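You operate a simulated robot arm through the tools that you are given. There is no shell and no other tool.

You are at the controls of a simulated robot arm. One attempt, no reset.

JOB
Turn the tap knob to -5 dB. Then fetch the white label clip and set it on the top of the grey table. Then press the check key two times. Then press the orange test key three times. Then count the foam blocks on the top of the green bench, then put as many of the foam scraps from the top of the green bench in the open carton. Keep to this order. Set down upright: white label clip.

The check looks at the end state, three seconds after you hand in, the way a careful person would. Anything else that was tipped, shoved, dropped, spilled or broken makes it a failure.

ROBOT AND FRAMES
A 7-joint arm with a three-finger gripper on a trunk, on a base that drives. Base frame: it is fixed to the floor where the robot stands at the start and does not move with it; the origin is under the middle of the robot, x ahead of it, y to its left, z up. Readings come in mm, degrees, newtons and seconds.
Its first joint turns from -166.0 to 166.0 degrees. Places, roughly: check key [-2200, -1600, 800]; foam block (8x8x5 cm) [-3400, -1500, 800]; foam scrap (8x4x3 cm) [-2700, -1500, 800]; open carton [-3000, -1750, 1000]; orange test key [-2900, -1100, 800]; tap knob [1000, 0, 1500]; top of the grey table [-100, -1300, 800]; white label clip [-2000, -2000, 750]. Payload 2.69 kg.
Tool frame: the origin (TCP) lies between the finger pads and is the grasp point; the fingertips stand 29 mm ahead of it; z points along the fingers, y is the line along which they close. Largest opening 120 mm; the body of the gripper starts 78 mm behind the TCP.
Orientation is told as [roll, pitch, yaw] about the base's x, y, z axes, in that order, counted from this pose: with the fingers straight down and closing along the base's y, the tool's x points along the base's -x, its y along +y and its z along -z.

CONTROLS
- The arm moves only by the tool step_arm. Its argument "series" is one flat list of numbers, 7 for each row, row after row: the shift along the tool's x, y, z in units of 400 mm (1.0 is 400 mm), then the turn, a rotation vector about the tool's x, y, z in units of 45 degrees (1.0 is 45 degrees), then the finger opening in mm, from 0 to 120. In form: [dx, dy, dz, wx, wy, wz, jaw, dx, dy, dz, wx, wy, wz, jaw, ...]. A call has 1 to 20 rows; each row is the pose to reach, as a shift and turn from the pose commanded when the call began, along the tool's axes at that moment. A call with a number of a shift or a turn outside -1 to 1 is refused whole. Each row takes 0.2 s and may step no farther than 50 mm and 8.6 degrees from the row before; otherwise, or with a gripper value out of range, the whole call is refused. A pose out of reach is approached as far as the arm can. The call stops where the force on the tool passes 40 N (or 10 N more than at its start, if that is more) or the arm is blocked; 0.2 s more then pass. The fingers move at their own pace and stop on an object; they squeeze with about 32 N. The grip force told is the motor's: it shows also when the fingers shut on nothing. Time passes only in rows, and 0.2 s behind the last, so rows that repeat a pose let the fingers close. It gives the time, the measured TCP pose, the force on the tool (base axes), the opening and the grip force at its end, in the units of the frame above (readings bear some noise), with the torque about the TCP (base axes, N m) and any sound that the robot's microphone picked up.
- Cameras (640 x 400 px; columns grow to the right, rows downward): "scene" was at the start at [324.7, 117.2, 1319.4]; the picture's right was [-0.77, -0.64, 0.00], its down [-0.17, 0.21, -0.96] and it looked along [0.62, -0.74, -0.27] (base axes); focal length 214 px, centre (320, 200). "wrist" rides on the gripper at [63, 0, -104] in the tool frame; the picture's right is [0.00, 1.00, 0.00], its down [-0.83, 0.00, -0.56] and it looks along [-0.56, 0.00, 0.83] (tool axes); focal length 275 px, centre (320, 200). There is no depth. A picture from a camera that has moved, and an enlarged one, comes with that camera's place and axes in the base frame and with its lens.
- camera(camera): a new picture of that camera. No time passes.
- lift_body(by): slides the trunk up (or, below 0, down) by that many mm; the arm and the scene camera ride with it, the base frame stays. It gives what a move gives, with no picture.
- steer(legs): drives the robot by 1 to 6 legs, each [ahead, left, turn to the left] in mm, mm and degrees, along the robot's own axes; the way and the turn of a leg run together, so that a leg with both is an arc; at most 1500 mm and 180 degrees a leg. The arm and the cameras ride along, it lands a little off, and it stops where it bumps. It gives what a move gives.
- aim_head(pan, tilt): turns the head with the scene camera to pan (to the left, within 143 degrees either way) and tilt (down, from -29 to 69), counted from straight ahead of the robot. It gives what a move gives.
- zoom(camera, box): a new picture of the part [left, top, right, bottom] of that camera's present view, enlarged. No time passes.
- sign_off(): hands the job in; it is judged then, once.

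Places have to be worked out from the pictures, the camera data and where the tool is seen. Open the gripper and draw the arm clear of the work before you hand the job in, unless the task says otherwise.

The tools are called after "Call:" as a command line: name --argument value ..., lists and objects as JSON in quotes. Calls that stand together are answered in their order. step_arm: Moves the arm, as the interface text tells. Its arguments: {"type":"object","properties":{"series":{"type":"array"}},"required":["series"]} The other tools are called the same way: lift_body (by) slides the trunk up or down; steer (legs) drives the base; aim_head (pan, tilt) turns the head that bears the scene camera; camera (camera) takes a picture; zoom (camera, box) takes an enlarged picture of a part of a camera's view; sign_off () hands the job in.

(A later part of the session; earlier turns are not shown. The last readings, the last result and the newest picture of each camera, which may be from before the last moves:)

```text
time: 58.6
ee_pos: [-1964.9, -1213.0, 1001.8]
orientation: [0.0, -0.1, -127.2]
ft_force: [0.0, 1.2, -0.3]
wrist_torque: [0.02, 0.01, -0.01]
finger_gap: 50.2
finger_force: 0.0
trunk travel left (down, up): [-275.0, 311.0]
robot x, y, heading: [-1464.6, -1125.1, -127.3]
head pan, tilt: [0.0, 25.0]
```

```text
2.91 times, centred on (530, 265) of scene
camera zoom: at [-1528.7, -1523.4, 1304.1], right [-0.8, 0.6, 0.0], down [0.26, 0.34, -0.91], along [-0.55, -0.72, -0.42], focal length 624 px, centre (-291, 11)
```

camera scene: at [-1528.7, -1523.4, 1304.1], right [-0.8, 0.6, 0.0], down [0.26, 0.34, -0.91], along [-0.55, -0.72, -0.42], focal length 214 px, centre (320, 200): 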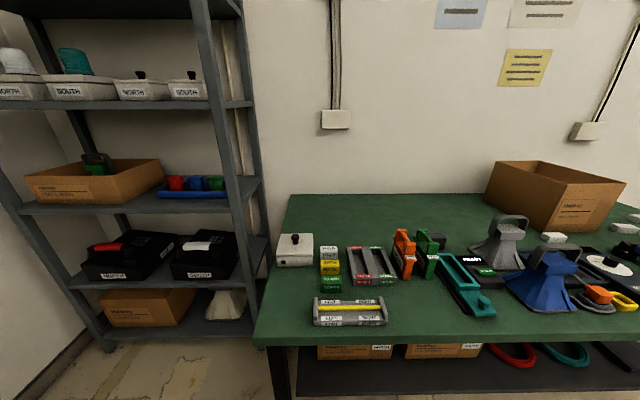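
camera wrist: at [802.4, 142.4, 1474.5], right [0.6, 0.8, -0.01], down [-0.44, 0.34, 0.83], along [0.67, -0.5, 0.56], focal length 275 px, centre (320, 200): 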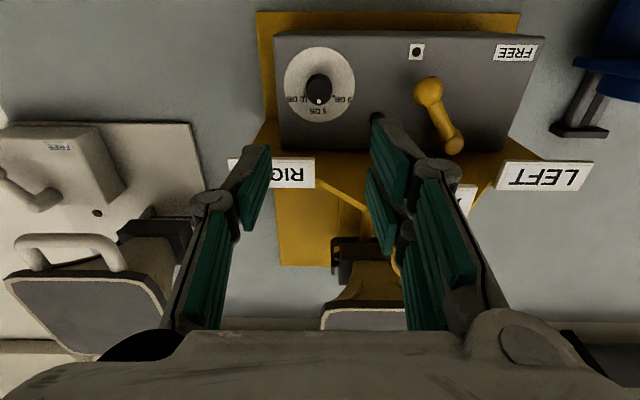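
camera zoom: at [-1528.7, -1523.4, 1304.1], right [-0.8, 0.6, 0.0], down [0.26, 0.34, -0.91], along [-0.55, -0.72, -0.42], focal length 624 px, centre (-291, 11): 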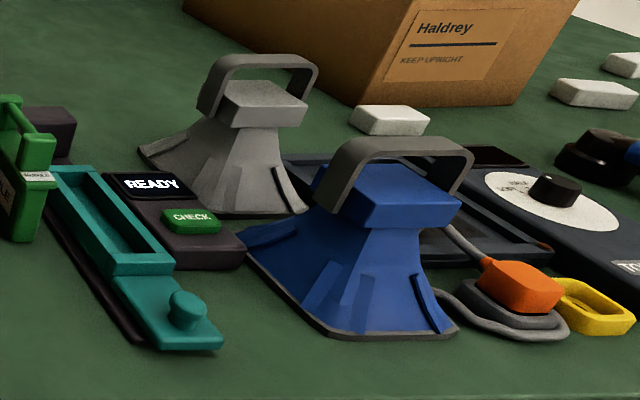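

The clips read FIELD (white), GATE and TOWER, and the white one is at about (-1912, -1972), some 57×28×32 mm. The CHECK key is green, on a unit showing READY. I'll move closer and to the left so the clip is nearly straight ahead within reach.

Call:
steer --legs '[[0, 250, 0.4], [150, 0, 0]]'

Call:
aim_head --pan -10 --tilt 40

Call:
camera --camera "scene"

Call:
camera --camera "wrist"

```text
time: 61.4
ee_pos: [-1853.1, -1489.1, 999.6]
orientation: [0.0, 0.0, -126.7]
ft_force: [0.1, 0.8, -0.5]
wrist_torque: [0.02, 0.04, -0.03]
finger_gap: 50.0
finger_force: 0.0
trunk travel left (down, up): [-275.0, 311.0]
robot x, y, heading: [-1354.9, -1395.7, -127.0]
head pan, tilt: [0.0, 25.0]
```

```text
time: 62.1
ee_pos: [-1853.9, -1489.4, 1001.1]
orientation: [0.0, 0.0, -126.9]
ft_force: [-0.7, 0.7, -0.3]
wrist_torque: [-0.01, 0.04, -0.02]
finger_gap: 50.1
finger_force: 0.1
trunk travel left (down, up): [-275.0, 311.0]
robot x, y, heading: [-1350.5, -1396.9, -126.7]
head pan, tilt: [-10.0, 40.0]
```

```text
taken
camera scene: at [-1421.8, -1781.1, 1280.8], right [-0.69, 0.73, 0.0], down [0.47, 0.44, -0.77], along [-0.56, -0.53, -0.64], focal length 214 px, centre (320, 200)
```

scene: 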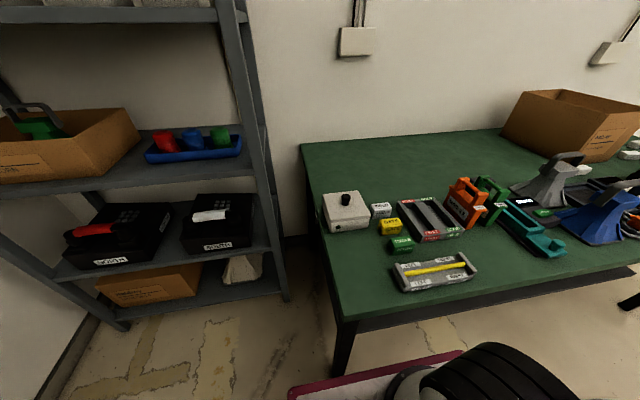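

```text
taken
camera wrist: at [-1815.8, -1439.0, 1104.6], right [0.8, -0.6, 0.0], down [-0.49, -0.67, 0.56], along [-0.33, -0.45, -0.83], focal length 275 px, centre (320, 200)
```

wrist: 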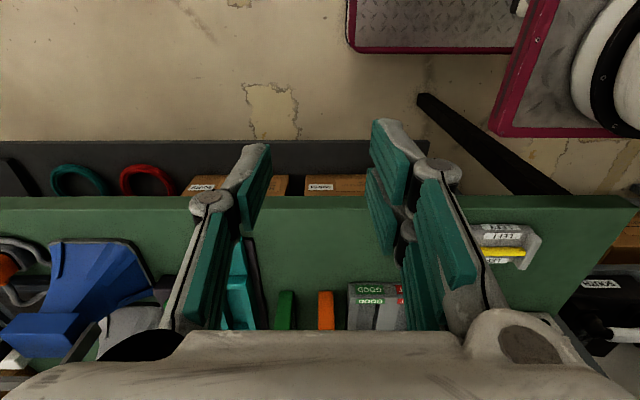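

Good view of the clip row from a new place. I'll zoom in to fix the FIELD clip's position precisely.

Call:
zoom --camera "scene" --box '[310, 180, 430, 270]'

```text
4.44 times, centred on (370, 225) of scene
camera zoom: at [-1421.8, -1781.1, 1280.8], right [-0.69, 0.73, 0.0], down [0.47, 0.44, -0.77], along [-0.56, -0.53, -0.64], focal length 953 px, centre (98, 89)
```

zoom: 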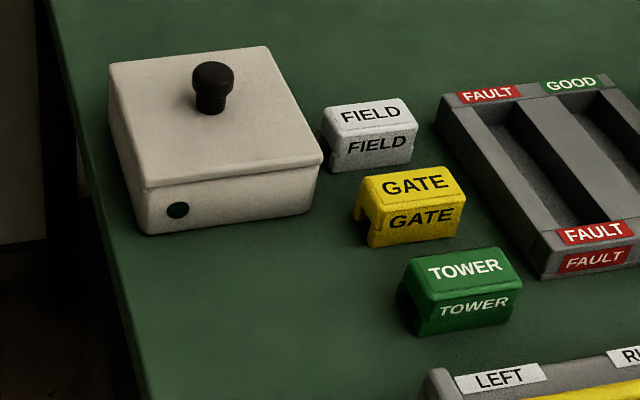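

The FIELD clip centre works out to (-1915, -1981), with the bench top at z≈805. I'll travel at z=1000 to above it while rotating the tool -90°, so the jaws close front-to-back, where the gap to the GATE clip is about 40 mm.

Call:
step_arm --series '[-0.067, 0.038, 0, 0, 0, -0.125, 64, -0.135, 0.077, 0, 0, 0, -0.25, 64, -0.202, 0.115, 0, 0, 0, -0.375, 64, -0.269, 0.154, 0, 0, 0, -0.5, 64, -0.336, 0.192, 0, 0, 0, -0.625, 64, -0.404, 0.23, 0, 0, 0, -0.75, 64, -0.471, 0.269, 0, 0, 0, -0.875, 64, -0.538, 0.307, 0, 0, 0, -1, 64]'

Call:
step_arm --series '[-0.075, -0.02, 0, 0, 0, -0.125, 64, -0.149, -0.041, 0, 0, 0, -0.25, 64, -0.224, -0.061, 0, 0, 0, -0.375, 64, -0.299, -0.082, 0, 0, 0, -0.5, 64, -0.373, -0.102, 0, 0, 0, -0.625, 64, -0.448, -0.122, 0, 0, 0, -0.75, 64, -0.523, -0.143, 0, 0, 0, -0.875, 64, -0.5975, -0.163, 0, 0, 0, -1, 64]'

Call:
camera --camera "wrist"

Call:
camera --camera "scene"

```text
time: 63.9
ee_pos: [-1883.8, -1734.2, 1000.1]
orientation: [0.1, -0.2, -81.8]
ft_force: [0.7, 1.1, 0.0]
wrist_torque: [-0.01, -0.01, 0.04]
finger_gap: 63.9
finger_force: 0.0
trunk travel left (down, up): [-275.0, 311.0]
robot x, y, heading: [-1352.1, -1397.1, -126.7]
head pan, tilt: [-10.0, 40.0]
```

```text
time: 65.7
ee_pos: [-1915.0, -1980.6, 999.9]
orientation: [0.1, 0.0, -36.8]
ft_force: [0.2, 0.8, 0.3]
wrist_torque: [-0.01, -0.02, -0.01]
finger_gap: 64.0
finger_force: 0.2
trunk travel left (down, up): [-275.0, 311.0]
robot x, y, heading: [-1351.6, -1396.9, -126.7]
head pan, tilt: [-10.0, 40.0]
```

```text
taken
camera wrist: at [-1965.4, -1943.9, 1104.4], right [0.59, 0.8, 0.0], down [0.67, -0.49, 0.56], along [0.45, -0.33, -0.83], focal length 275 px, centre (320, 200)
```

wrist: 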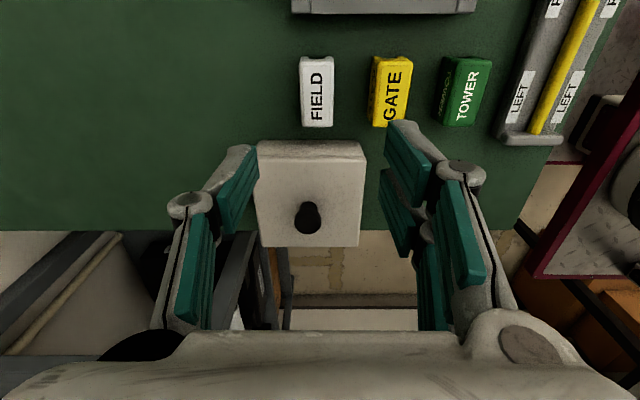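

```text
taken
camera scene: at [-1421.8, -1780.8, 1280.8], right [-0.68, 0.73, 0.0], down [0.47, 0.44, -0.77], along [-0.56, -0.52, -0.64], focal length 214 px, centre (320, 200)
```

scene: 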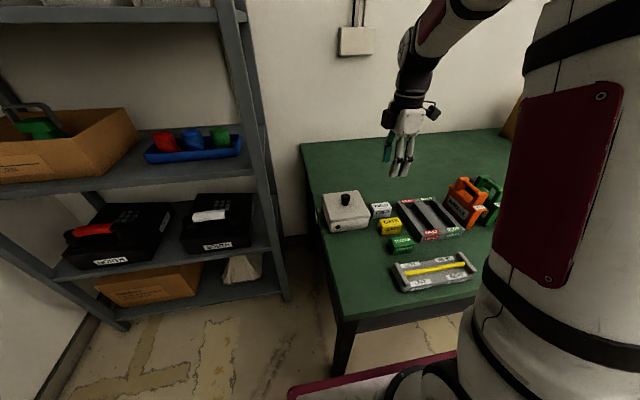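

The FIELD clip is close to the jaw centreline. I'll zoom in to measure the small offset.

Call:
zoom --camera "wrist" --box '[270, 30, 430, 140]'

```text
3.64 times, centred on (350, 85) of wrist
camera zoom: at [-1965.4, -1943.9, 1104.4], right [0.59, 0.8, 0.0], down [0.67, -0.49, 0.56], along [0.45, -0.33, -0.83], focal length 1001 px, centre (211, 618)
```

zoom: 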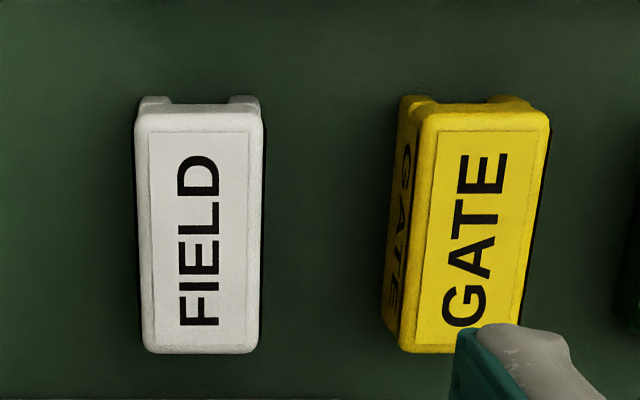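

The clip centre is 3 mm off along the closing axis and GATE is 39 mm away. I'll correct that, narrow the jaws to 56 mm and descend to z≈870 first.

Call:
step_arm --series '[0.001, -0.007, 0.08, 0, 0, 0, 56, 0.001, -0.007, 0.18, 0, 0, 0, 56, 0.001, -0.007, 0.27, 0, 0, 0, 56, 0.001, -0.007, 0.325, 0, 0, 0, 56, 0.001, -0.007, 0.325, 0, 0, 0, 56]'

Call:
camera --camera "wrist"

Call:
zoom --camera "scene" --box '[310, 130, 450, 260]'

```text
time: 66.9
ee_pos: [-1916.1, -1982.3, 870.0]
orientation: [0.0, 0.0, -36.8]
ft_force: [0.3, 0.7, 0.1]
wrist_torque: [0.01, -0.01, 0.02]
finger_gap: 56.2
finger_force: 0.0
trunk travel left (down, up): [-275.0, 311.0]
robot x, y, heading: [-1355.3, -1394.1, -126.6]
head pan, tilt: [-10.0, 40.0]
```

```text
taken
camera wrist: at [-1966.6, -1945.9, 974.0], right [0.6, 0.8, 0.0], down [0.67, -0.49, 0.56], along [0.45, -0.33, -0.83], focal length 275 px, centre (320, 200)
```

wrist: 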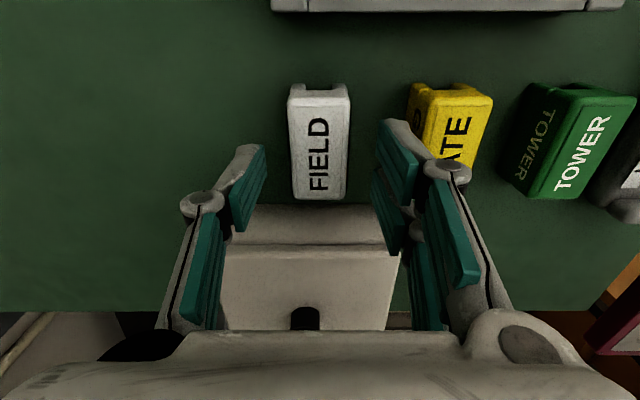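

```text
3.08 times, centred on (380, 195) of scene
camera zoom: at [-1421.8, -1781.1, 1280.7], right [-0.68, 0.73, 0.0], down [0.47, 0.44, -0.77], along [-0.56, -0.52, -0.64], focal length 660 px, centre (135, 215)
```

zoom: 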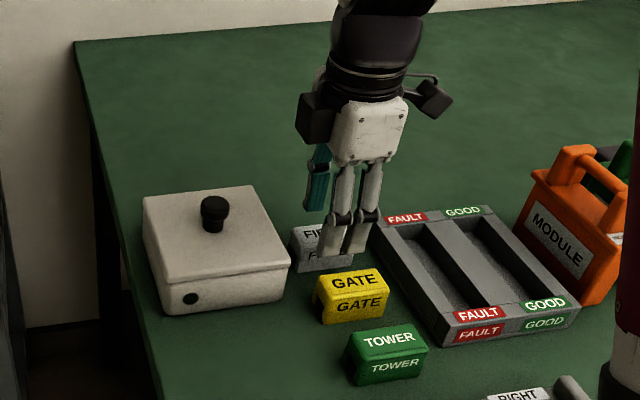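

The jaws are centred over the clip with clearance to GATE and the box. I'll descend to z≈838 and close.

Call:
step_arm --series '[0, 0, 0.04, 0, 0, 0, 56, 0, 0, 0.08, 0, 0, 0, 56, 0, 0, 0.08, 0, 0, 0, 56]'

Call:
camera --camera "wrist"

```text
time: 67.7
ee_pos: [-1915.9, -1982.4, 838.4]
orientation: [-0.1, 0.0, -36.8]
ft_force: [-0.3, 0.0, -0.3]
wrist_torque: [0.03, 0.02, 0.0]
finger_gap: 56.0
finger_force: 0.0
trunk travel left (down, up): [-275.0, 311.0]
robot x, y, heading: [-1355.4, -1395.8, -126.8]
head pan, tilt: [-10.0, 40.0]
```

```text
taken
camera wrist: at [-1966.5, -1945.9, 942.8], right [0.6, 0.8, 0.0], down [0.67, -0.49, 0.56], along [0.45, -0.33, -0.83], focal length 275 px, centre (320, 200)
```

wrist: 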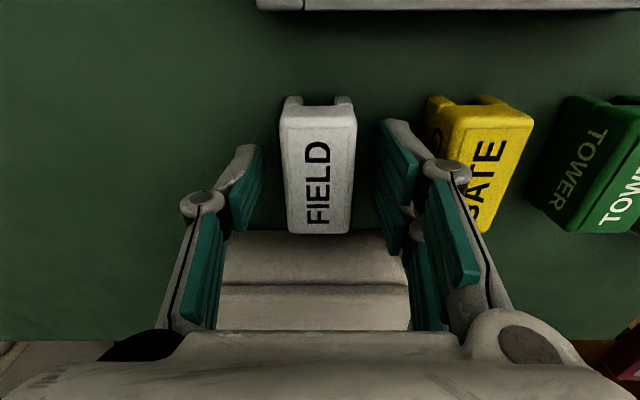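

No contact, and the tips are about 4 mm above the bench on either side of the clip. Closing the jaws now.

Call:
step_arm --series '[0, 0, 0, 0, 0, 0, 46, 0, 0, 0, 0, 0, 0, 36, 0, 0, 0, 0, 0, 0, 26, 0, 0, 0, 0, 0, 0, 22, 0, 0, 0, 0, 0, 0, 22]'

Call:
camera --camera "wrist"

```text
time: 68.9
ee_pos: [-1917.2, -1982.5, 838.7]
orientation: [0.0, 0.1, -36.7]
ft_force: [-0.3, -0.4, -0.4]
wrist_torque: [0.03, 0.03, -0.01]
finger_gap: 31.1
finger_force: 31.7
trunk travel left (down, up): [-275.0, 311.0]
robot x, y, heading: [-1348.2, -1393.5, -126.8]
head pan, tilt: [-10.0, 40.0]
```

```text
taken
camera wrist: at [-1966.6, -1945.9, 942.9], right [0.6, 0.8, 0.0], down [0.67, -0.49, 0.56], along [0.45, -0.33, -0.83], focal length 275 px, centre (320, 200)
```

wrist: 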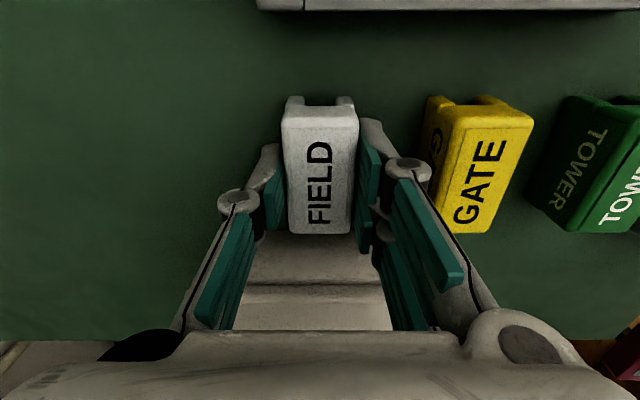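

The clip is held at 31 mm. I'll lift it straight up to z≈1000 and check it stays in the jaws.

Call:
step_arm --series '[0, 0, -0.03, 0, 0, 0, 22, 0, 0, -0.1, 0, 0, 0, 22, 0, 0, -0.2, 0, 0, 0, 22, 0, 0, -0.3, 0, 0, 0, 22, 0, 0, -0.405, 0, 0, 0, 22, 0, 0, -0.405, 0, 0, 0, 22]'

Call:
camera --camera "wrist"

Call:
camera --camera "scene"

```text
time: 70.3
ee_pos: [-1917.1, -1983.0, 1001.7]
orientation: [0.0, 0.0, -36.9]
ft_force: [0.6, 0.0, 0.9]
wrist_torque: [-0.01, 0.04, -0.01]
finger_gap: 21.8
finger_force: 0.0
trunk travel left (down, up): [-275.0, 311.0]
robot x, y, heading: [-1355.8, -1399.4, -126.7]
head pan, tilt: [-10.0, 40.0]
```

```text
taken
camera wrist: at [-1967.2, -1946.5, 1106.1], right [0.6, 0.8, 0.0], down [0.67, -0.49, 0.56], along [0.45, -0.33, -0.83], focal length 275 px, centre (320, 200)
```

wrist: 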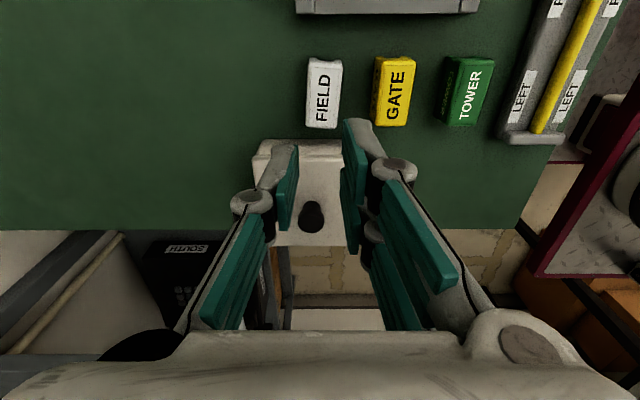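

```text
taken
camera scene: at [-1421.9, -1781.1, 1280.7], right [-0.68, 0.73, 0.0], down [0.47, 0.44, -0.77], along [-0.56, -0.52, -0.64], focal length 214 px, centre (320, 200)
```

scene: 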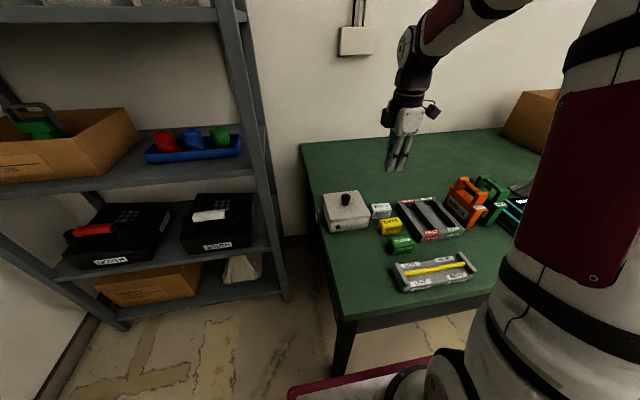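

The jaws closed to 22 mm on nothing and the clip stayed on the bench, so it slipped out. I'll zoom in on the clip to see how it sits and find out why.

Call:
zoom --camera "wrist" --box '[270, 30, 430, 140]'

Call:
zoom --camera "scene" --box '[340, 185, 430, 250]'

```text
3.64 times, centred on (350, 85) of wrist
camera zoom: at [-1967.2, -1946.5, 1106.1], right [0.6, 0.8, 0.0], down [0.67, -0.49, 0.56], along [0.45, -0.33, -0.83], focal length 1001 px, centre (211, 618)
```

zoom: 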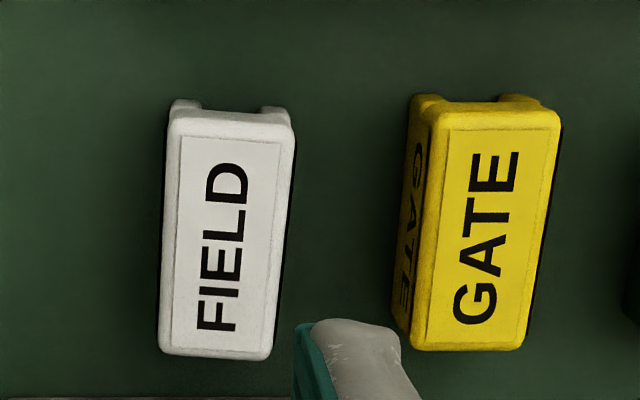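

```text
6.15 times, centred on (385, 218) of scene
camera zoom: at [-1421.9, -1781.1, 1280.7], right [-0.68, 0.73, 0.0], down [0.47, 0.44, -0.77], along [-0.56, -0.52, -0.64], focal length 1320 px, centre (-80, 92)
```

zoom: 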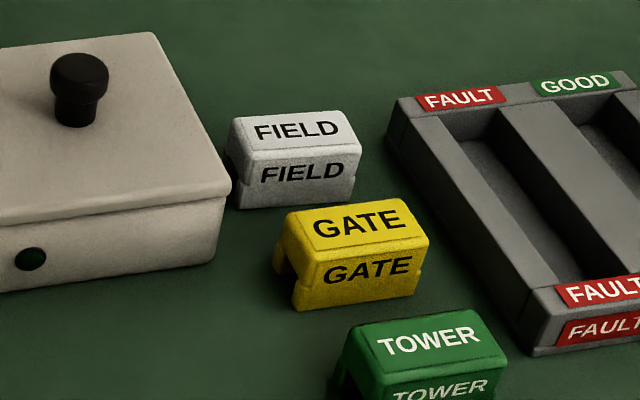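

The clip is still upright and turned only about 3.6°. I'll zoom in tighter on its profile before retrying.

Call:
zoom --camera "scene" --box '[362, 196, 412, 240]'

```text
9.09 times, centred on (387, 218) of scene
camera zoom: at [-1421.9, -1781.1, 1280.7], right [-0.68, 0.73, 0.0], down [0.47, 0.44, -0.77], along [-0.56, -0.52, -0.64], focal length 1950 px, centre (-289, 36)
```

zoom: 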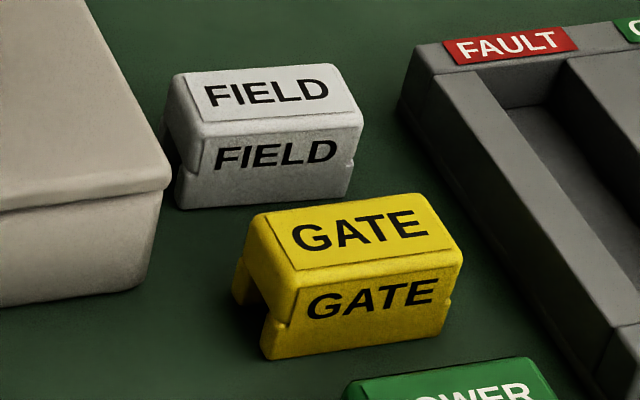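

The clip has a slightly stepped profile. I'll realign (+3.6°, +3.5 mm), reopen, go down 2 mm lower than before and squeeze fully and longer before testing with a small lift.

Call:
step_arm --series '[-0.004, 0.009, 0, 0, 0, 0.08, 58, -0.004, 0.009, 0.0, 0, 0, 0.08, 58, -0.004, 0.009, 0.1, 0, 0, 0.08, 58, -0.004, 0.009, 0.2, 0, 0, 0.08, 58, -0.004, 0.009, 0.3, 0, 0, 0.08, 58, -0.004, 0.009, 0.37, 0, 0, 0.08, 58, -0.004, 0.009, 0.37, 0, 0, 0.08, 58]'

Call:
camera --camera "wrist"

```text
time: 71.9
ee_pos: [-1911.4, -1980.9, 853.0]
orientation: [0.0, -0.1, -40.4]
ft_force: [0.9, -0.2, -0.6]
wrist_torque: [0.0, 0.01, 0.0]
finger_gap: 57.9
finger_force: 0.1
trunk travel left (down, up): [-275.0, 311.0]
robot x, y, heading: [-1353.6, -1395.9, -126.7]
head pan, tilt: [-10.0, 40.0]
```

```text
taken
camera wrist: at [-1960.8, -1941.3, 956.2], right [0.64, 0.76, 0.0], down [0.64, -0.54, 0.56], along [0.43, -0.36, -0.83], focal length 275 px, centre (320, 200)
```

wrist: 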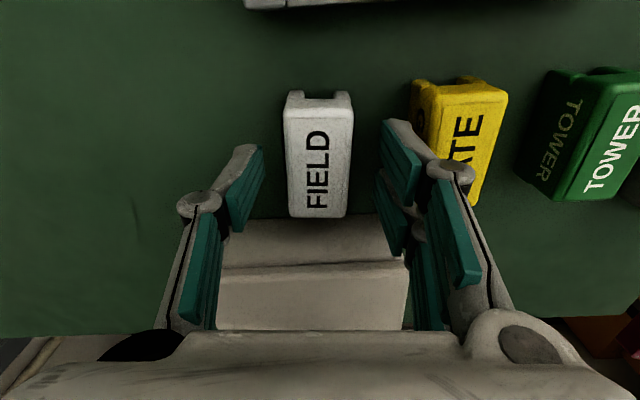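

The clip is centred across the jaws and about 3 mm off along their width. I'll correct, go down to z≈836 and squeeze with a full-close command.

Call:
step_arm --series '[0.0075, 0, 0.02, 0, 0, 0, 58, 0.0075, 0, 0.0425, 0, 0, 0, 58, 0.0075, 0, 0.0425, 0, 0, 0, 48, 0.0075, 0, 0.0425, 0, 0, 0, 38, 0.0075, 0, 0.0425, 0, 0, 0, 28, 0.0075, 0, 0.0425, 0, 0, 0, 0, 0.0075, 0, 0.0425, 0, 0, 0, 0, 0.0075, 0, 0.0425, 0, 0, 0, 0, 0.0075, 0, 0.0425, 0, 0, 0, 0]'

Call:
camera --camera "wrist"

```text
time: 73.9
ee_pos: [-1914.5, -1978.4, 835.4]
orientation: [0.0, 0.0, -40.4]
ft_force: [-0.3, -0.2, 0.1]
wrist_torque: [0.02, -0.02, -0.02]
finger_gap: 31.0
finger_force: 32.2
trunk travel left (down, up): [-275.0, 311.0]
robot x, y, heading: [-1355.0, -1398.7, -126.8]
head pan, tilt: [-10.0, 40.0]
```

```text
taken
camera wrist: at [-1963.3, -1939.0, 939.8], right [0.64, 0.76, 0.0], down [0.64, -0.54, 0.56], along [0.42, -0.36, -0.83], focal length 275 px, centre (320, 200)
```

wrist: 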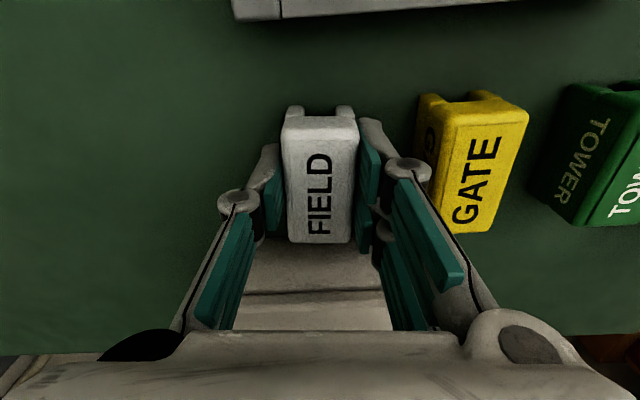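

Gripped at 31 mm with 32 N. I'll try a slow small lift of 12 mm and look again.

Call:
step_arm --series '[0, 0, -0.005, 0, 0, 0, 0, 0, 0, -0.01, 0, 0, 0, 0, 0, 0, -0.015, 0, 0, 0, 0, 0, 0, -0.02, 0, 0, 0, 0, 0, 0, -0.025, 0, 0, 0, 0, 0, 0, -0.03, 0, 0, 0, 0]'

Call:
camera --camera "wrist"

Call:
zoom --camera "scene" --box '[340, 160, 430, 250]'

```text
time: 75.3
ee_pos: [-1915.8, -1978.6, 846.8]
orientation: [0.1, 0.0, -40.4]
ft_force: [-0.5, -1.0, 0.1]
wrist_torque: [0.02, 0.02, -0.01]
finger_gap: 30.8
finger_force: 32.0
trunk travel left (down, up): [-275.0, 311.0]
robot x, y, heading: [-1351.9, -1395.0, -126.7]
head pan, tilt: [-10.0, 40.0]
```

```text
taken
camera wrist: at [-1963.3, -1938.8, 951.7], right [0.64, 0.76, 0.0], down [0.64, -0.54, 0.56], along [0.43, -0.36, -0.83], focal length 275 px, centre (320, 200)
```

wrist: 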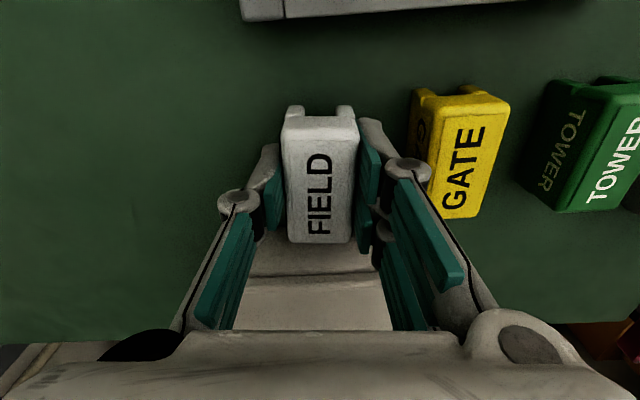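

```text
4.44 times, centred on (385, 205) of scene
camera zoom: at [-1421.9, -1781.1, 1280.7], right [-0.68, 0.73, 0.0], down [0.47, 0.44, -0.77], along [-0.56, -0.52, -0.64], focal length 953 px, centre (31, 178)
```

zoom: 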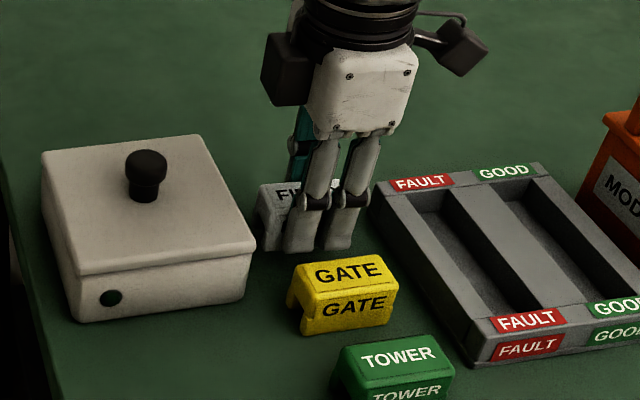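

The clip now rises with the jaws. I'll keep lifting gently with the full squeeze.

Call:
step_arm --series '[0, 0, -0.01, 0, 0, 0, 0, 0, 0, -0.025, 0, 0, 0, 0, 0, 0, -0.045, 0, 0, 0, 0, 0, 0, -0.07, 0, 0, 0, 0, 0, 0, -0.1, 0, 0, 0, 0, 0, 0, -0.13, 0, 0, 0, 0, 0, 0, -0.16, 0, 0, 0, 0, 0, 0, -0.19, 0, 0, 0, 0, 0, 0, -0.22, 0, 0, 0, 0, 0, 0, -0.25, 0, 0, 0, 0, 0, 0, -0.28, 0, 0, 0, 0, 0, 0, -0.31, 0, 0, 0, 0, 0, 0, -0.34, 0, 0, 0, 0, 0, 0, -0.365, 0, 0, 0, 0, 0, 0, -0.38, 0, 0, 0, 0, 0, 0, -0.39, 0, 0, 0, 0]'

Call:
camera --camera "wrist"

```text
time: 78.7
ee_pos: [-1915.5, -1978.3, 1004.4]
orientation: [0.0, 0.0, -40.5]
ft_force: [-1.1, 0.4, -0.3]
wrist_torque: [-0.02, 0.0, 0.0]
finger_gap: 31.1
finger_force: 32.3
trunk travel left (down, up): [-275.0, 311.0]
robot x, y, heading: [-1351.0, -1396.5, -126.6]
head pan, tilt: [-10.0, 40.0]
```

```text
taken
camera wrist: at [-1963.4, -1939.1, 1107.9], right [0.64, 0.76, 0.0], down [0.64, -0.54, 0.56], along [0.42, -0.36, -0.83], focal length 275 px, centre (320, 200)
```

wrist: 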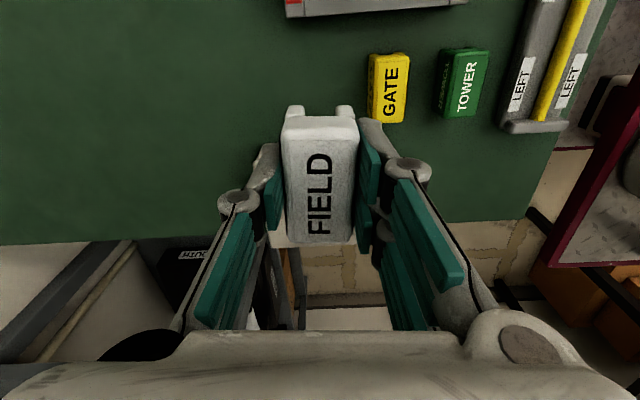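

The clip is held firmly. I'll retract the arm toward the robot, then back away from the bench and turn to face the grey table.

Call:
step_arm --series '[0, 0.02, 0, 0, 0, 0, 0, 0, 0.06, 0, 0, 0, 0, 0, 0, 0.12, 0, 0, 0, 0, 0, 0, 0.19, 0, 0, 0, 0, 0, 0, 0.26, 0, 0, 0, 0, 0, 0, 0.33, 0, 0, 0, 0, 0, 0, 0.4, 0, 0, 0, 0, 0, 0, 0.47, 0, 0, 0, 0, 0, 0, 0.54, 0, 0, 0, 0, 0, 0, 0.61, 0, 0, 0, 0, 0, 0, 0.67, 0, 0, 0, 0, 0, 0, 0.7, 0, 0, 0, 0, 0]'

Call:
steer --legs '[[-630, 50, 0]]'

Call:
camera --camera "wrist"

```text
time: 81.3
ee_pos: [-1733.5, -1764.5, 1003.2]
orientation: [-0.2, 0.0, -40.5]
ft_force: [0.3, -1.1, -0.8]
wrist_torque: [-0.02, -0.05, -0.01]
finger_gap: 31.0
finger_force: 32.3
trunk travel left (down, up): [-275.0, 311.0]
robot x, y, heading: [-1355.3, -1393.1, -126.7]
head pan, tilt: [-10.0, 40.0]
```

```text
time: 84.9
ee_pos: [-1316.7, -1290.1, 1003.8]
orientation: [0.1, -0.1, -40.5]
ft_force: [-0.3, -0.3, 0.1]
wrist_torque: [-0.01, -0.01, 0.02]
finger_gap: 30.8
finger_force: 32.1
trunk travel left (down, up): [-275.0, 311.0]
robot x, y, heading: [-936.0, -920.8, -127.0]
head pan, tilt: [-10.0, 40.0]
```

```text
taken
camera wrist: at [-1364.1, -1249.6, 1107.7], right [0.65, 0.76, 0.0], down [0.63, -0.54, 0.56], along [0.42, -0.36, -0.83], focal length 275 px, centre (320, 200)
```

wrist: 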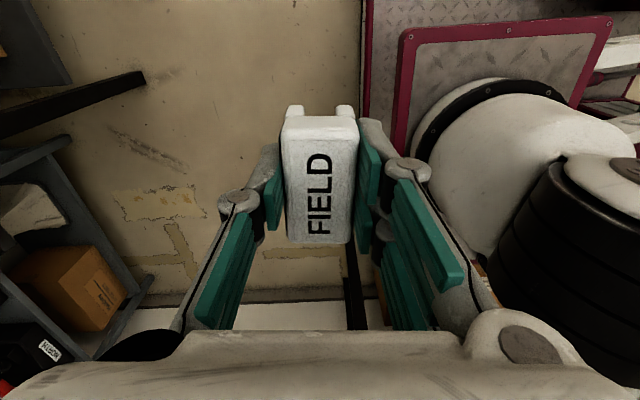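

The clip is steady. I'll now turn left 90° to face the grey table and look at it.

Call:
steer --legs '[[0, 0, 45], [0, 0, 45]]'

Call:
aim_head --pan -10 --tilt 35

Call:
camera --camera "scene"

Call:
camera --camera "wrist"

```text
time: 89.4
ee_pos: [-561.5, -1297.5, 1002.1]
orientation: [0.0, -0.1, 50.1]
ft_force: [0.2, 0.6, -0.1]
wrist_torque: [0.04, 0.0, -0.02]
finger_gap: 31.2
finger_force: 31.6
trunk travel left (down, up): [-275.0, 311.0]
robot x, y, heading: [-937.7, -920.7, -36.1]
head pan, tilt: [-10.0, 40.0]
```

```text
time: 90.1
ee_pos: [-561.7, -1297.5, 1003.7]
orientation: [0.1, 0.1, 50.2]
ft_force: [0.3, 0.8, 1.0]
wrist_torque: [0.0, -0.01, -0.02]
finger_gap: 31.0
finger_force: 31.6
trunk travel left (down, up): [-275.0, 311.0]
robot x, y, heading: [-931.6, -920.7, -36.1]
head pan, tilt: [-10.0, 35.0]
```

```text
taken
camera scene: at [-548.1, -988.5, 1288.2], right [-0.72, -0.69, 0.0], down [-0.4, 0.41, -0.82], along [0.57, -0.59, -0.57], focal length 214 px, centre (320, 200)
```

scene: 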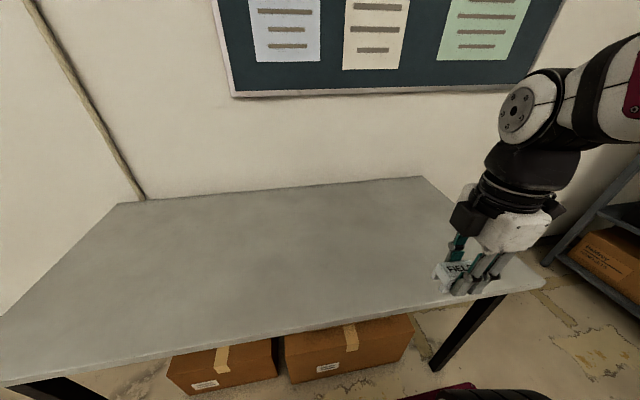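

```text
taken
camera wrist: at [-602.1, -1346.9, 1107.7], right [-0.77, 0.64, 0.0], down [0.53, 0.64, 0.56], along [0.35, 0.43, -0.83], focal length 275 px, centre (320, 200)
```

wrist: 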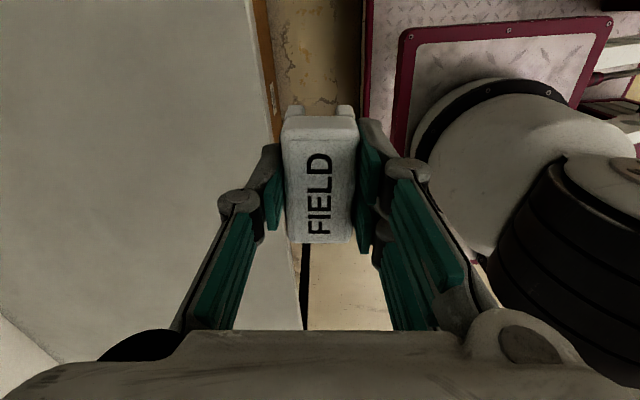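

The table is empty and I'm facing it. I need its height accurately, so I'll zoom in on its front-right corner from here, then look from a second head position.

Call:
zoom --camera "scene" --box '[400, 220, 600, 340]'

Call:
aim_head --pan -80 --tilt 35

Call:
camera --camera "scene"

```text
3.20 times, centred on (500, 280) of scene
camera zoom: at [-548.1, -988.5, 1288.2], right [-0.72, -0.69, 0.0], down [-0.4, 0.41, -0.82], along [0.57, -0.59, -0.57], focal length 686 px, centre (-256, -56)
```

zoom: 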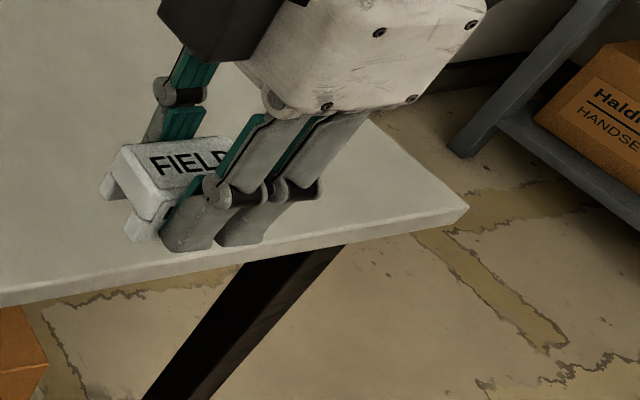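

```text
time: 91.5
ee_pos: [-562.4, -1297.7, 1004.4]
orientation: [0.0, 0.0, 50.2]
ft_force: [0.3, 0.5, 0.2]
wrist_torque: [-0.02, 0.01, 0.02]
finger_gap: 31.3
finger_force: 31.8
trunk travel left (down, up): [-275.0, 311.0]
robot x, y, heading: [-934.7, -925.4, -36.2]
head pan, tilt: [-80.0, 35.0]
```

```text
taken
camera scene: at [-647.8, -1004.0, 1288.3], right [-0.9, 0.44, 0.0], down [0.25, 0.51, -0.82], along [-0.36, -0.73, -0.57], focal length 214 px, centre (320, 200)
```

scene: 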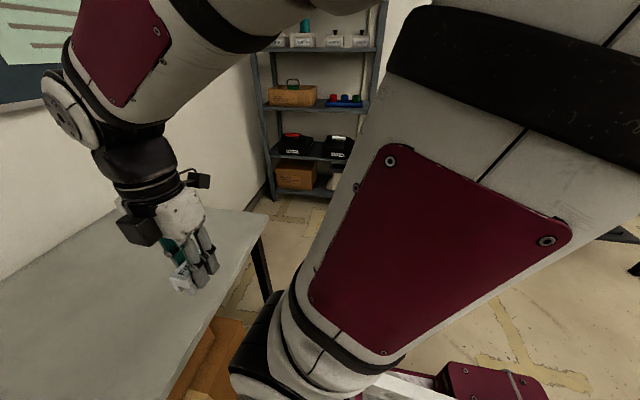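

The table corner is visible at about (267, 212). I'll zoom in to triangulate it.

Call:
zoom --camera "scene" --box '[210, 180, 310, 250]'

Call:
zoom --camera "scene" --box '[120, 200, 260, 320]'

```text
5.71 times, centred on (260, 215) of scene
camera zoom: at [-647.8, -1004.0, 1288.3], right [-0.9, 0.44, 0.0], down [0.25, 0.51, -0.82], along [-0.36, -0.73, -0.57], focal length 1226 px, centre (663, 114)
```

zoom: 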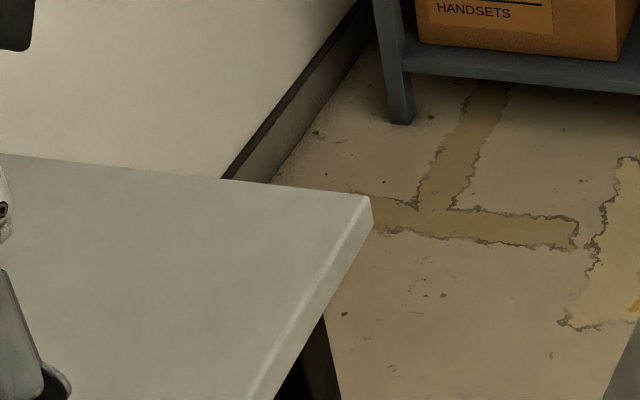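

```text
3.33 times, centred on (190, 260) of scene
camera zoom: at [-647.8, -1004.0, 1288.3], right [-0.9, 0.44, 0.0], down [0.25, 0.51, -0.82], along [-0.36, -0.73, -0.57], focal length 715 px, centre (753, 0)
```

zoom: 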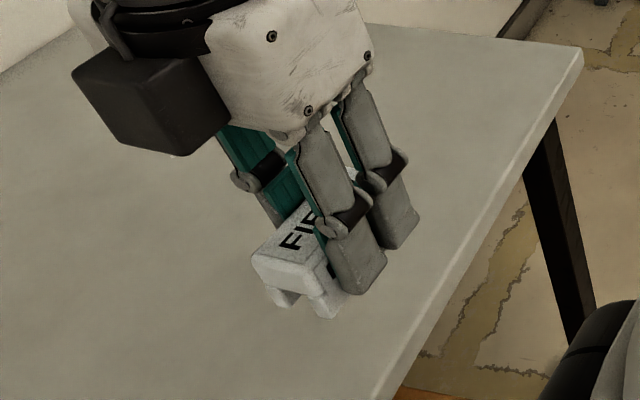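

Triangulation puts the table top at z≈753. I'll extend about 270 mm over the table and lower to z≈830, leaving the clip about 45 mm above the top.

Call:
step_arm --series '[0, -0.03, 0, 0, 0, 0, 0, 0, -0.08, 0, 0, 0, 0, 0, 0, -0.15, 0, 0, 0, 0, 0, 0, -0.22, 0, 0, 0, 0, 0, 0, -0.29, 0, 0, 0, 0, 0, 0, -0.36, 0, 0, 0, 0, 0, 0, -0.43, 0, 0, 0, 0, 0, 0, -0.5, 0, 0, 0, 0, 0, 0, -0.57, 0.0, 0, 0, 0, 0, 0, -0.63, 0.03, 0, 0, 0, 0, 0, -0.66, 0.08, 0, 0, 0, 0, 0, -0.675, 0.15, 0, 0, 0, 0, 0, -0.675, 0.22, 0, 0, 0, 0, 0, -0.675, 0.29, 0, 0, 0, 0, 0, -0.675, 0.35, 0, 0, 0, 0, 0, -0.675, 0.4, 0, 0, 0, 0, 0, -0.675, 0.425, 0, 0, 0, 0, 0, -0.675, 0.435, 0, 0, 0, 0, 0, -0.675, 0.435, 0, 0, 0, 0]'

Call:
aim_head --pan -15 --tilt 35

Call:
camera --camera "scene"

Call:
camera --camera "wrist"

```text
time: 95.5
ee_pos: [-355.6, -1471.0, 829.9]
orientation: [0.0, 0.1, 50.1]
ft_force: [-0.8, 0.1, -0.1]
wrist_torque: [0.0, -0.04, -0.04]
finger_gap: 31.3
finger_force: 32.5
trunk travel left (down, up): [-275.0, 311.0]
robot x, y, heading: [-934.1, -924.5, -36.1]
head pan, tilt: [-80.0, 35.0]
```

```text
time: 96.8
ee_pos: [-354.1, -1471.4, 829.1]
orientation: [0.0, 0.1, 50.3]
ft_force: [0.0, -0.5, -0.5]
wrist_torque: [-0.01, 0.02, 0.04]
finger_gap: 31.1
finger_force: 32.5
trunk travel left (down, up): [-275.0, 311.0]
robot x, y, heading: [-933.7, -919.8, -36.3]
head pan, tilt: [-15.0, 35.0]
```

```text
taken
camera scene: at [-553.9, -993.7, 1288.3], right [-0.78, -0.63, 0.0], down [-0.36, 0.45, -0.82], along [0.51, -0.64, -0.57], focal length 214 px, centre (320, 200)
```

scene: 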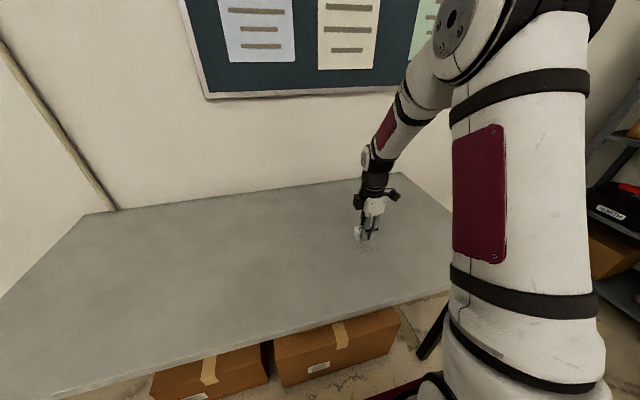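

```text
taken
camera wrist: at [-395.2, -1520.4, 934.2], right [-0.77, 0.64, 0.0], down [0.53, 0.64, 0.56], along [0.35, 0.43, -0.83], focal length 275 px, centre (320, 200)
```

wrist: 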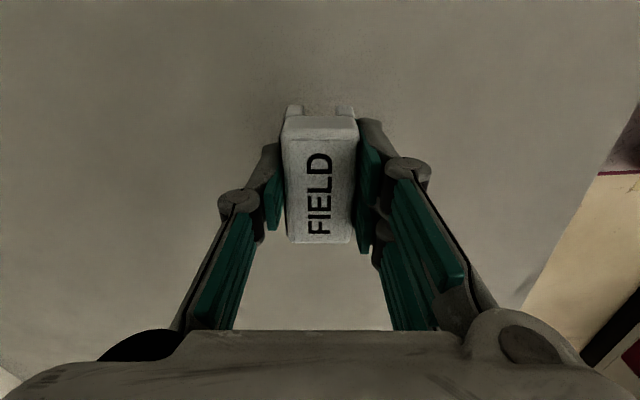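

The clip is above the table, held and upright. I'll lower to about z≈792 and check for a gap and forces.

Call:
step_arm --series '[0, 0, 0.02, 0, 0, 0, 0, 0, 0, 0.05, 0, 0, 0, 0, 0, 0, 0.075, 0, 0, 0, 0, 0, 0, 0.09, 0, 0, 0, 0, 0, 0, 0.095, 0, 0, 0, 0, 0, 0, 0.095, 0, 0, 0, 0]'

Call:
zoom --camera "scene" --box '[330, 190, 420, 260]'

Call:
camera --camera "wrist"

```text
time: 98.2
ee_pos: [-355.4, -1470.9, 792.6]
orientation: [-0.1, 0.1, 50.1]
ft_force: [-2.3, -0.2, 25.8]
wrist_torque: [0.0, 0.06, 0.0]
finger_gap: 31.1
finger_force: 31.8
trunk travel left (down, up): [-275.0, 311.0]
robot x, y, heading: [-935.3, -921.2, -36.3]
head pan, tilt: [-15.0, 35.0]
```

```text
5.71 times, centred on (375, 225) of scene
camera zoom: at [-554.5, -993.0, 1288.6], right [-0.78, -0.63, 0.0], down [-0.36, 0.45, -0.82], along [0.51, -0.64, -0.57], focal length 1226 px, centre (6, 57)
```

zoom: 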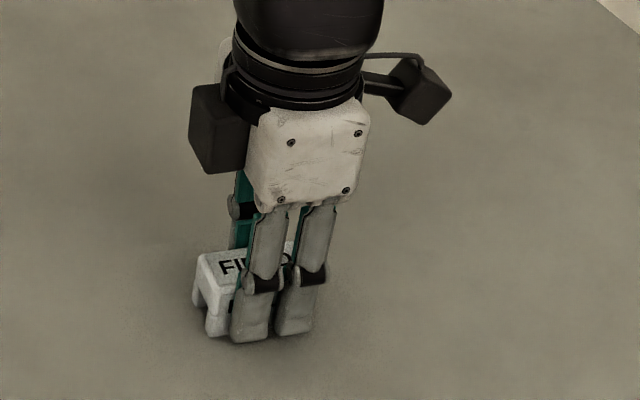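

```text
taken
camera wrist: at [-395.1, -1520.1, 897.2], right [-0.77, 0.64, 0.0], down [0.53, 0.64, 0.56], along [0.36, 0.43, -0.83], focal length 275 px, centre (320, 200)
```

wrist: 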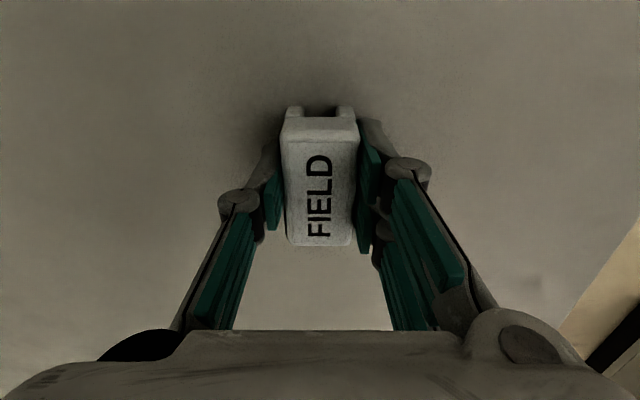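

The force shows 25.8 N upward, so the clip is on the table. I'll ease up 1.5 mm, open the jaws and rise straight off.

Call:
step_arm --series '[0, 0, -0.004, 0, 0, 0, 0, 0, 0, -0.004, 0, 0, 0, 36, 0, 0, -0.004, 0, 0, 0, 42, 0, 0, -0.004, 0, 0, 0, 52, 0, 0, -0.004, 0, 0, 0, 62, 0, 0, -0.004, 0, 0, 0, 62]'

Call:
camera --camera "wrist"

```text
time: 99.7
ee_pos: [-355.7, -1470.6, 794.2]
orientation: [0.0, 0.0, 50.2]
ft_force: [0.1, -0.2, 0.4]
wrist_torque: [-0.01, 0.0, 0.04]
finger_gap: 62.2
finger_force: 0.0
trunk travel left (down, up): [-275.0, 311.0]
robot x, y, heading: [-935.2, -918.9, -36.3]
head pan, tilt: [-15.0, 35.0]
```

```text
taken
camera wrist: at [-394.9, -1520.2, 897.4], right [-0.77, 0.64, 0.0], down [0.53, 0.64, 0.56], along [0.35, 0.43, -0.83], focal length 275 px, centre (320, 200)
```

wrist: 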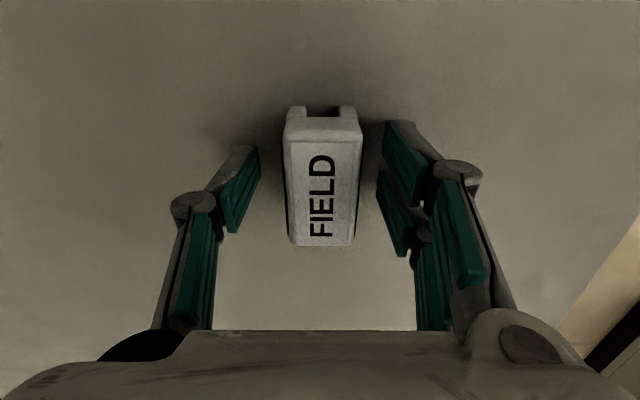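

The clip stands free. I'll rise to about z=1000, retract and take a confirming picture.

Call:
step_arm --series '[0, 0, -0.03, 0, 0, 0, 62, 0, 0, -0.08, 0, 0, 0, 62, 0, 0, -0.16, 0, 0, 0, 62, 0, 0, -0.26, 0, 0, 0, 62, 0, 0, -0.36, 0, 0, 0, 62, 0, 0, -0.46, 0, 0, 0, 62, 0, 0, -0.515, 0, 0, 0, 62, 0, 0.1, -0.515, 0, 0, 0, 62, 0, 0.2, -0.515, 0, 0, 0, 62, 0, 0.3, -0.515, 0, 0, 0, 62, 0, 0.4, -0.515, 0, 0, 0, 62, 0, 0.5, -0.515, 0, 0, 0, 62, 0, 0.6, -0.515, 0, 0, 0, 62, 0, 0.675, -0.515, 0, 0, 0, 62]'

Call:
camera --camera "scene"

Call:
zoom --camera "scene" --box '[330, 190, 420, 260]'

```text
time: 102.7
ee_pos: [-562.3, -1297.7, 998.5]
orientation: [0.0, -0.1, 50.2]
ft_force: [0.1, 0.1, -0.7]
wrist_torque: [0.01, 0.0, -0.02]
finger_gap: 61.7
finger_force: 0.1
trunk travel left (down, up): [-275.0, 311.0]
robot x, y, heading: [-936.7, -921.0, -36.3]
head pan, tilt: [-15.0, 35.0]
```

```text
taken
camera scene: at [-553.6, -993.8, 1288.2], right [-0.78, -0.63, 0.0], down [-0.36, 0.45, -0.82], along [0.51, -0.64, -0.57], focal length 214 px, centre (320, 200)
```

scene: 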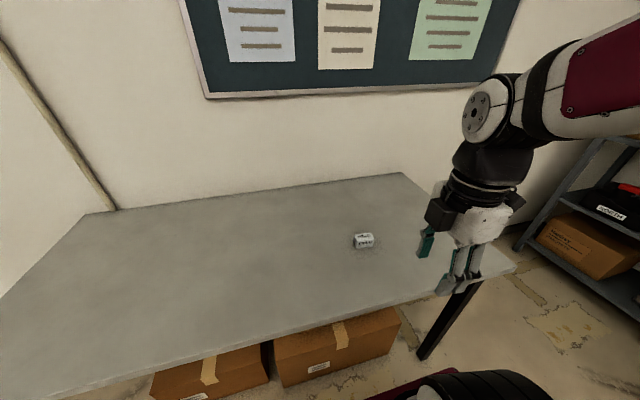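

```text
5.71 times, centred on (375, 225) of scene
camera zoom: at [-553.6, -993.8, 1288.2], right [-0.78, -0.63, 0.0], down [-0.36, 0.45, -0.82], along [0.51, -0.64, -0.57], focal length 1226 px, centre (6, 57)
```

zoom: 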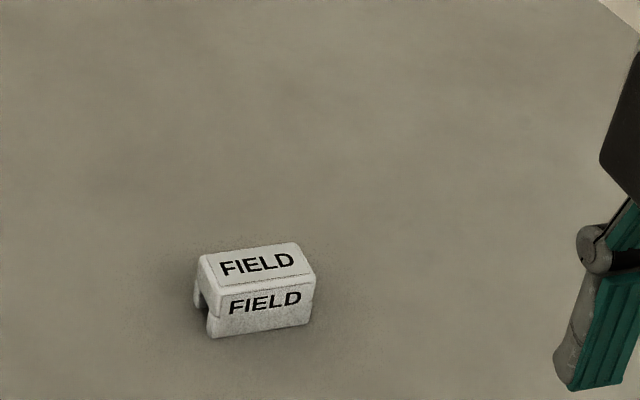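

The white FIELD clip stands upright on the grey table. Next is the CHECK key at about (-2215, -1612), so I'll turn back toward the green bench and drive in front of it.

Call:
steer --legs '[[0, 0, -45.3], [0, 0, -45.3], [300, -585, 0]]'

Call:
aim_head --pan 0 --tilt 30

Call:
camera --camera "scene"

```text
time: 110.4
ee_pos: [-1960.6, -1179.6, 998.6]
orientation: [0.0, 0.1, -40.1]
ft_force: [-0.8, -0.1, -1.4]
wrist_torque: [-0.01, 0.01, 0.02]
finger_gap: 61.9
finger_force: 0.1
trunk travel left (down, up): [-275.0, 311.0]
robot x, y, heading: [-1582.9, -810.8, -126.6]
head pan, tilt: [-15.0, 35.0]
```

```text
time: 111.2
ee_pos: [-1959.8, -1181.1, 999.2]
orientation: [-0.1, 0.0, -40.1]
ft_force: [-1.0, 0.3, 0.6]
wrist_torque: [-0.01, -0.01, 0.03]
finger_gap: 62.1
finger_force: 0.1
trunk travel left (down, up): [-275.0, 311.0]
robot x, y, heading: [-1580.3, -811.5, -126.6]
head pan, tilt: [0.0, 30.0]
```

```text
taken
camera scene: at [-1639.8, -1208.5, 1296.1], right [-0.8, 0.6, 0.0], down [0.3, 0.4, -0.87], along [-0.52, -0.7, -0.5], focal length 214 px, centre (320, 200)
```

scene: 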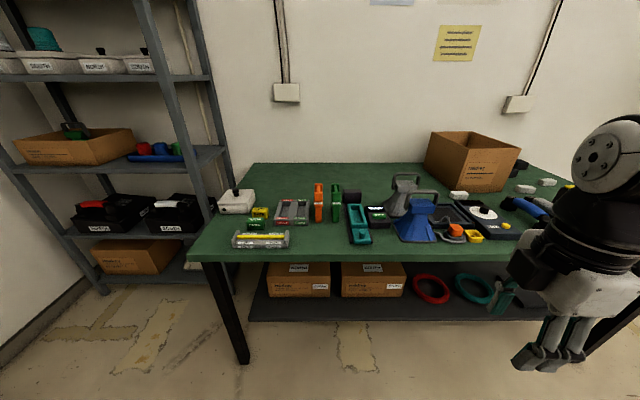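

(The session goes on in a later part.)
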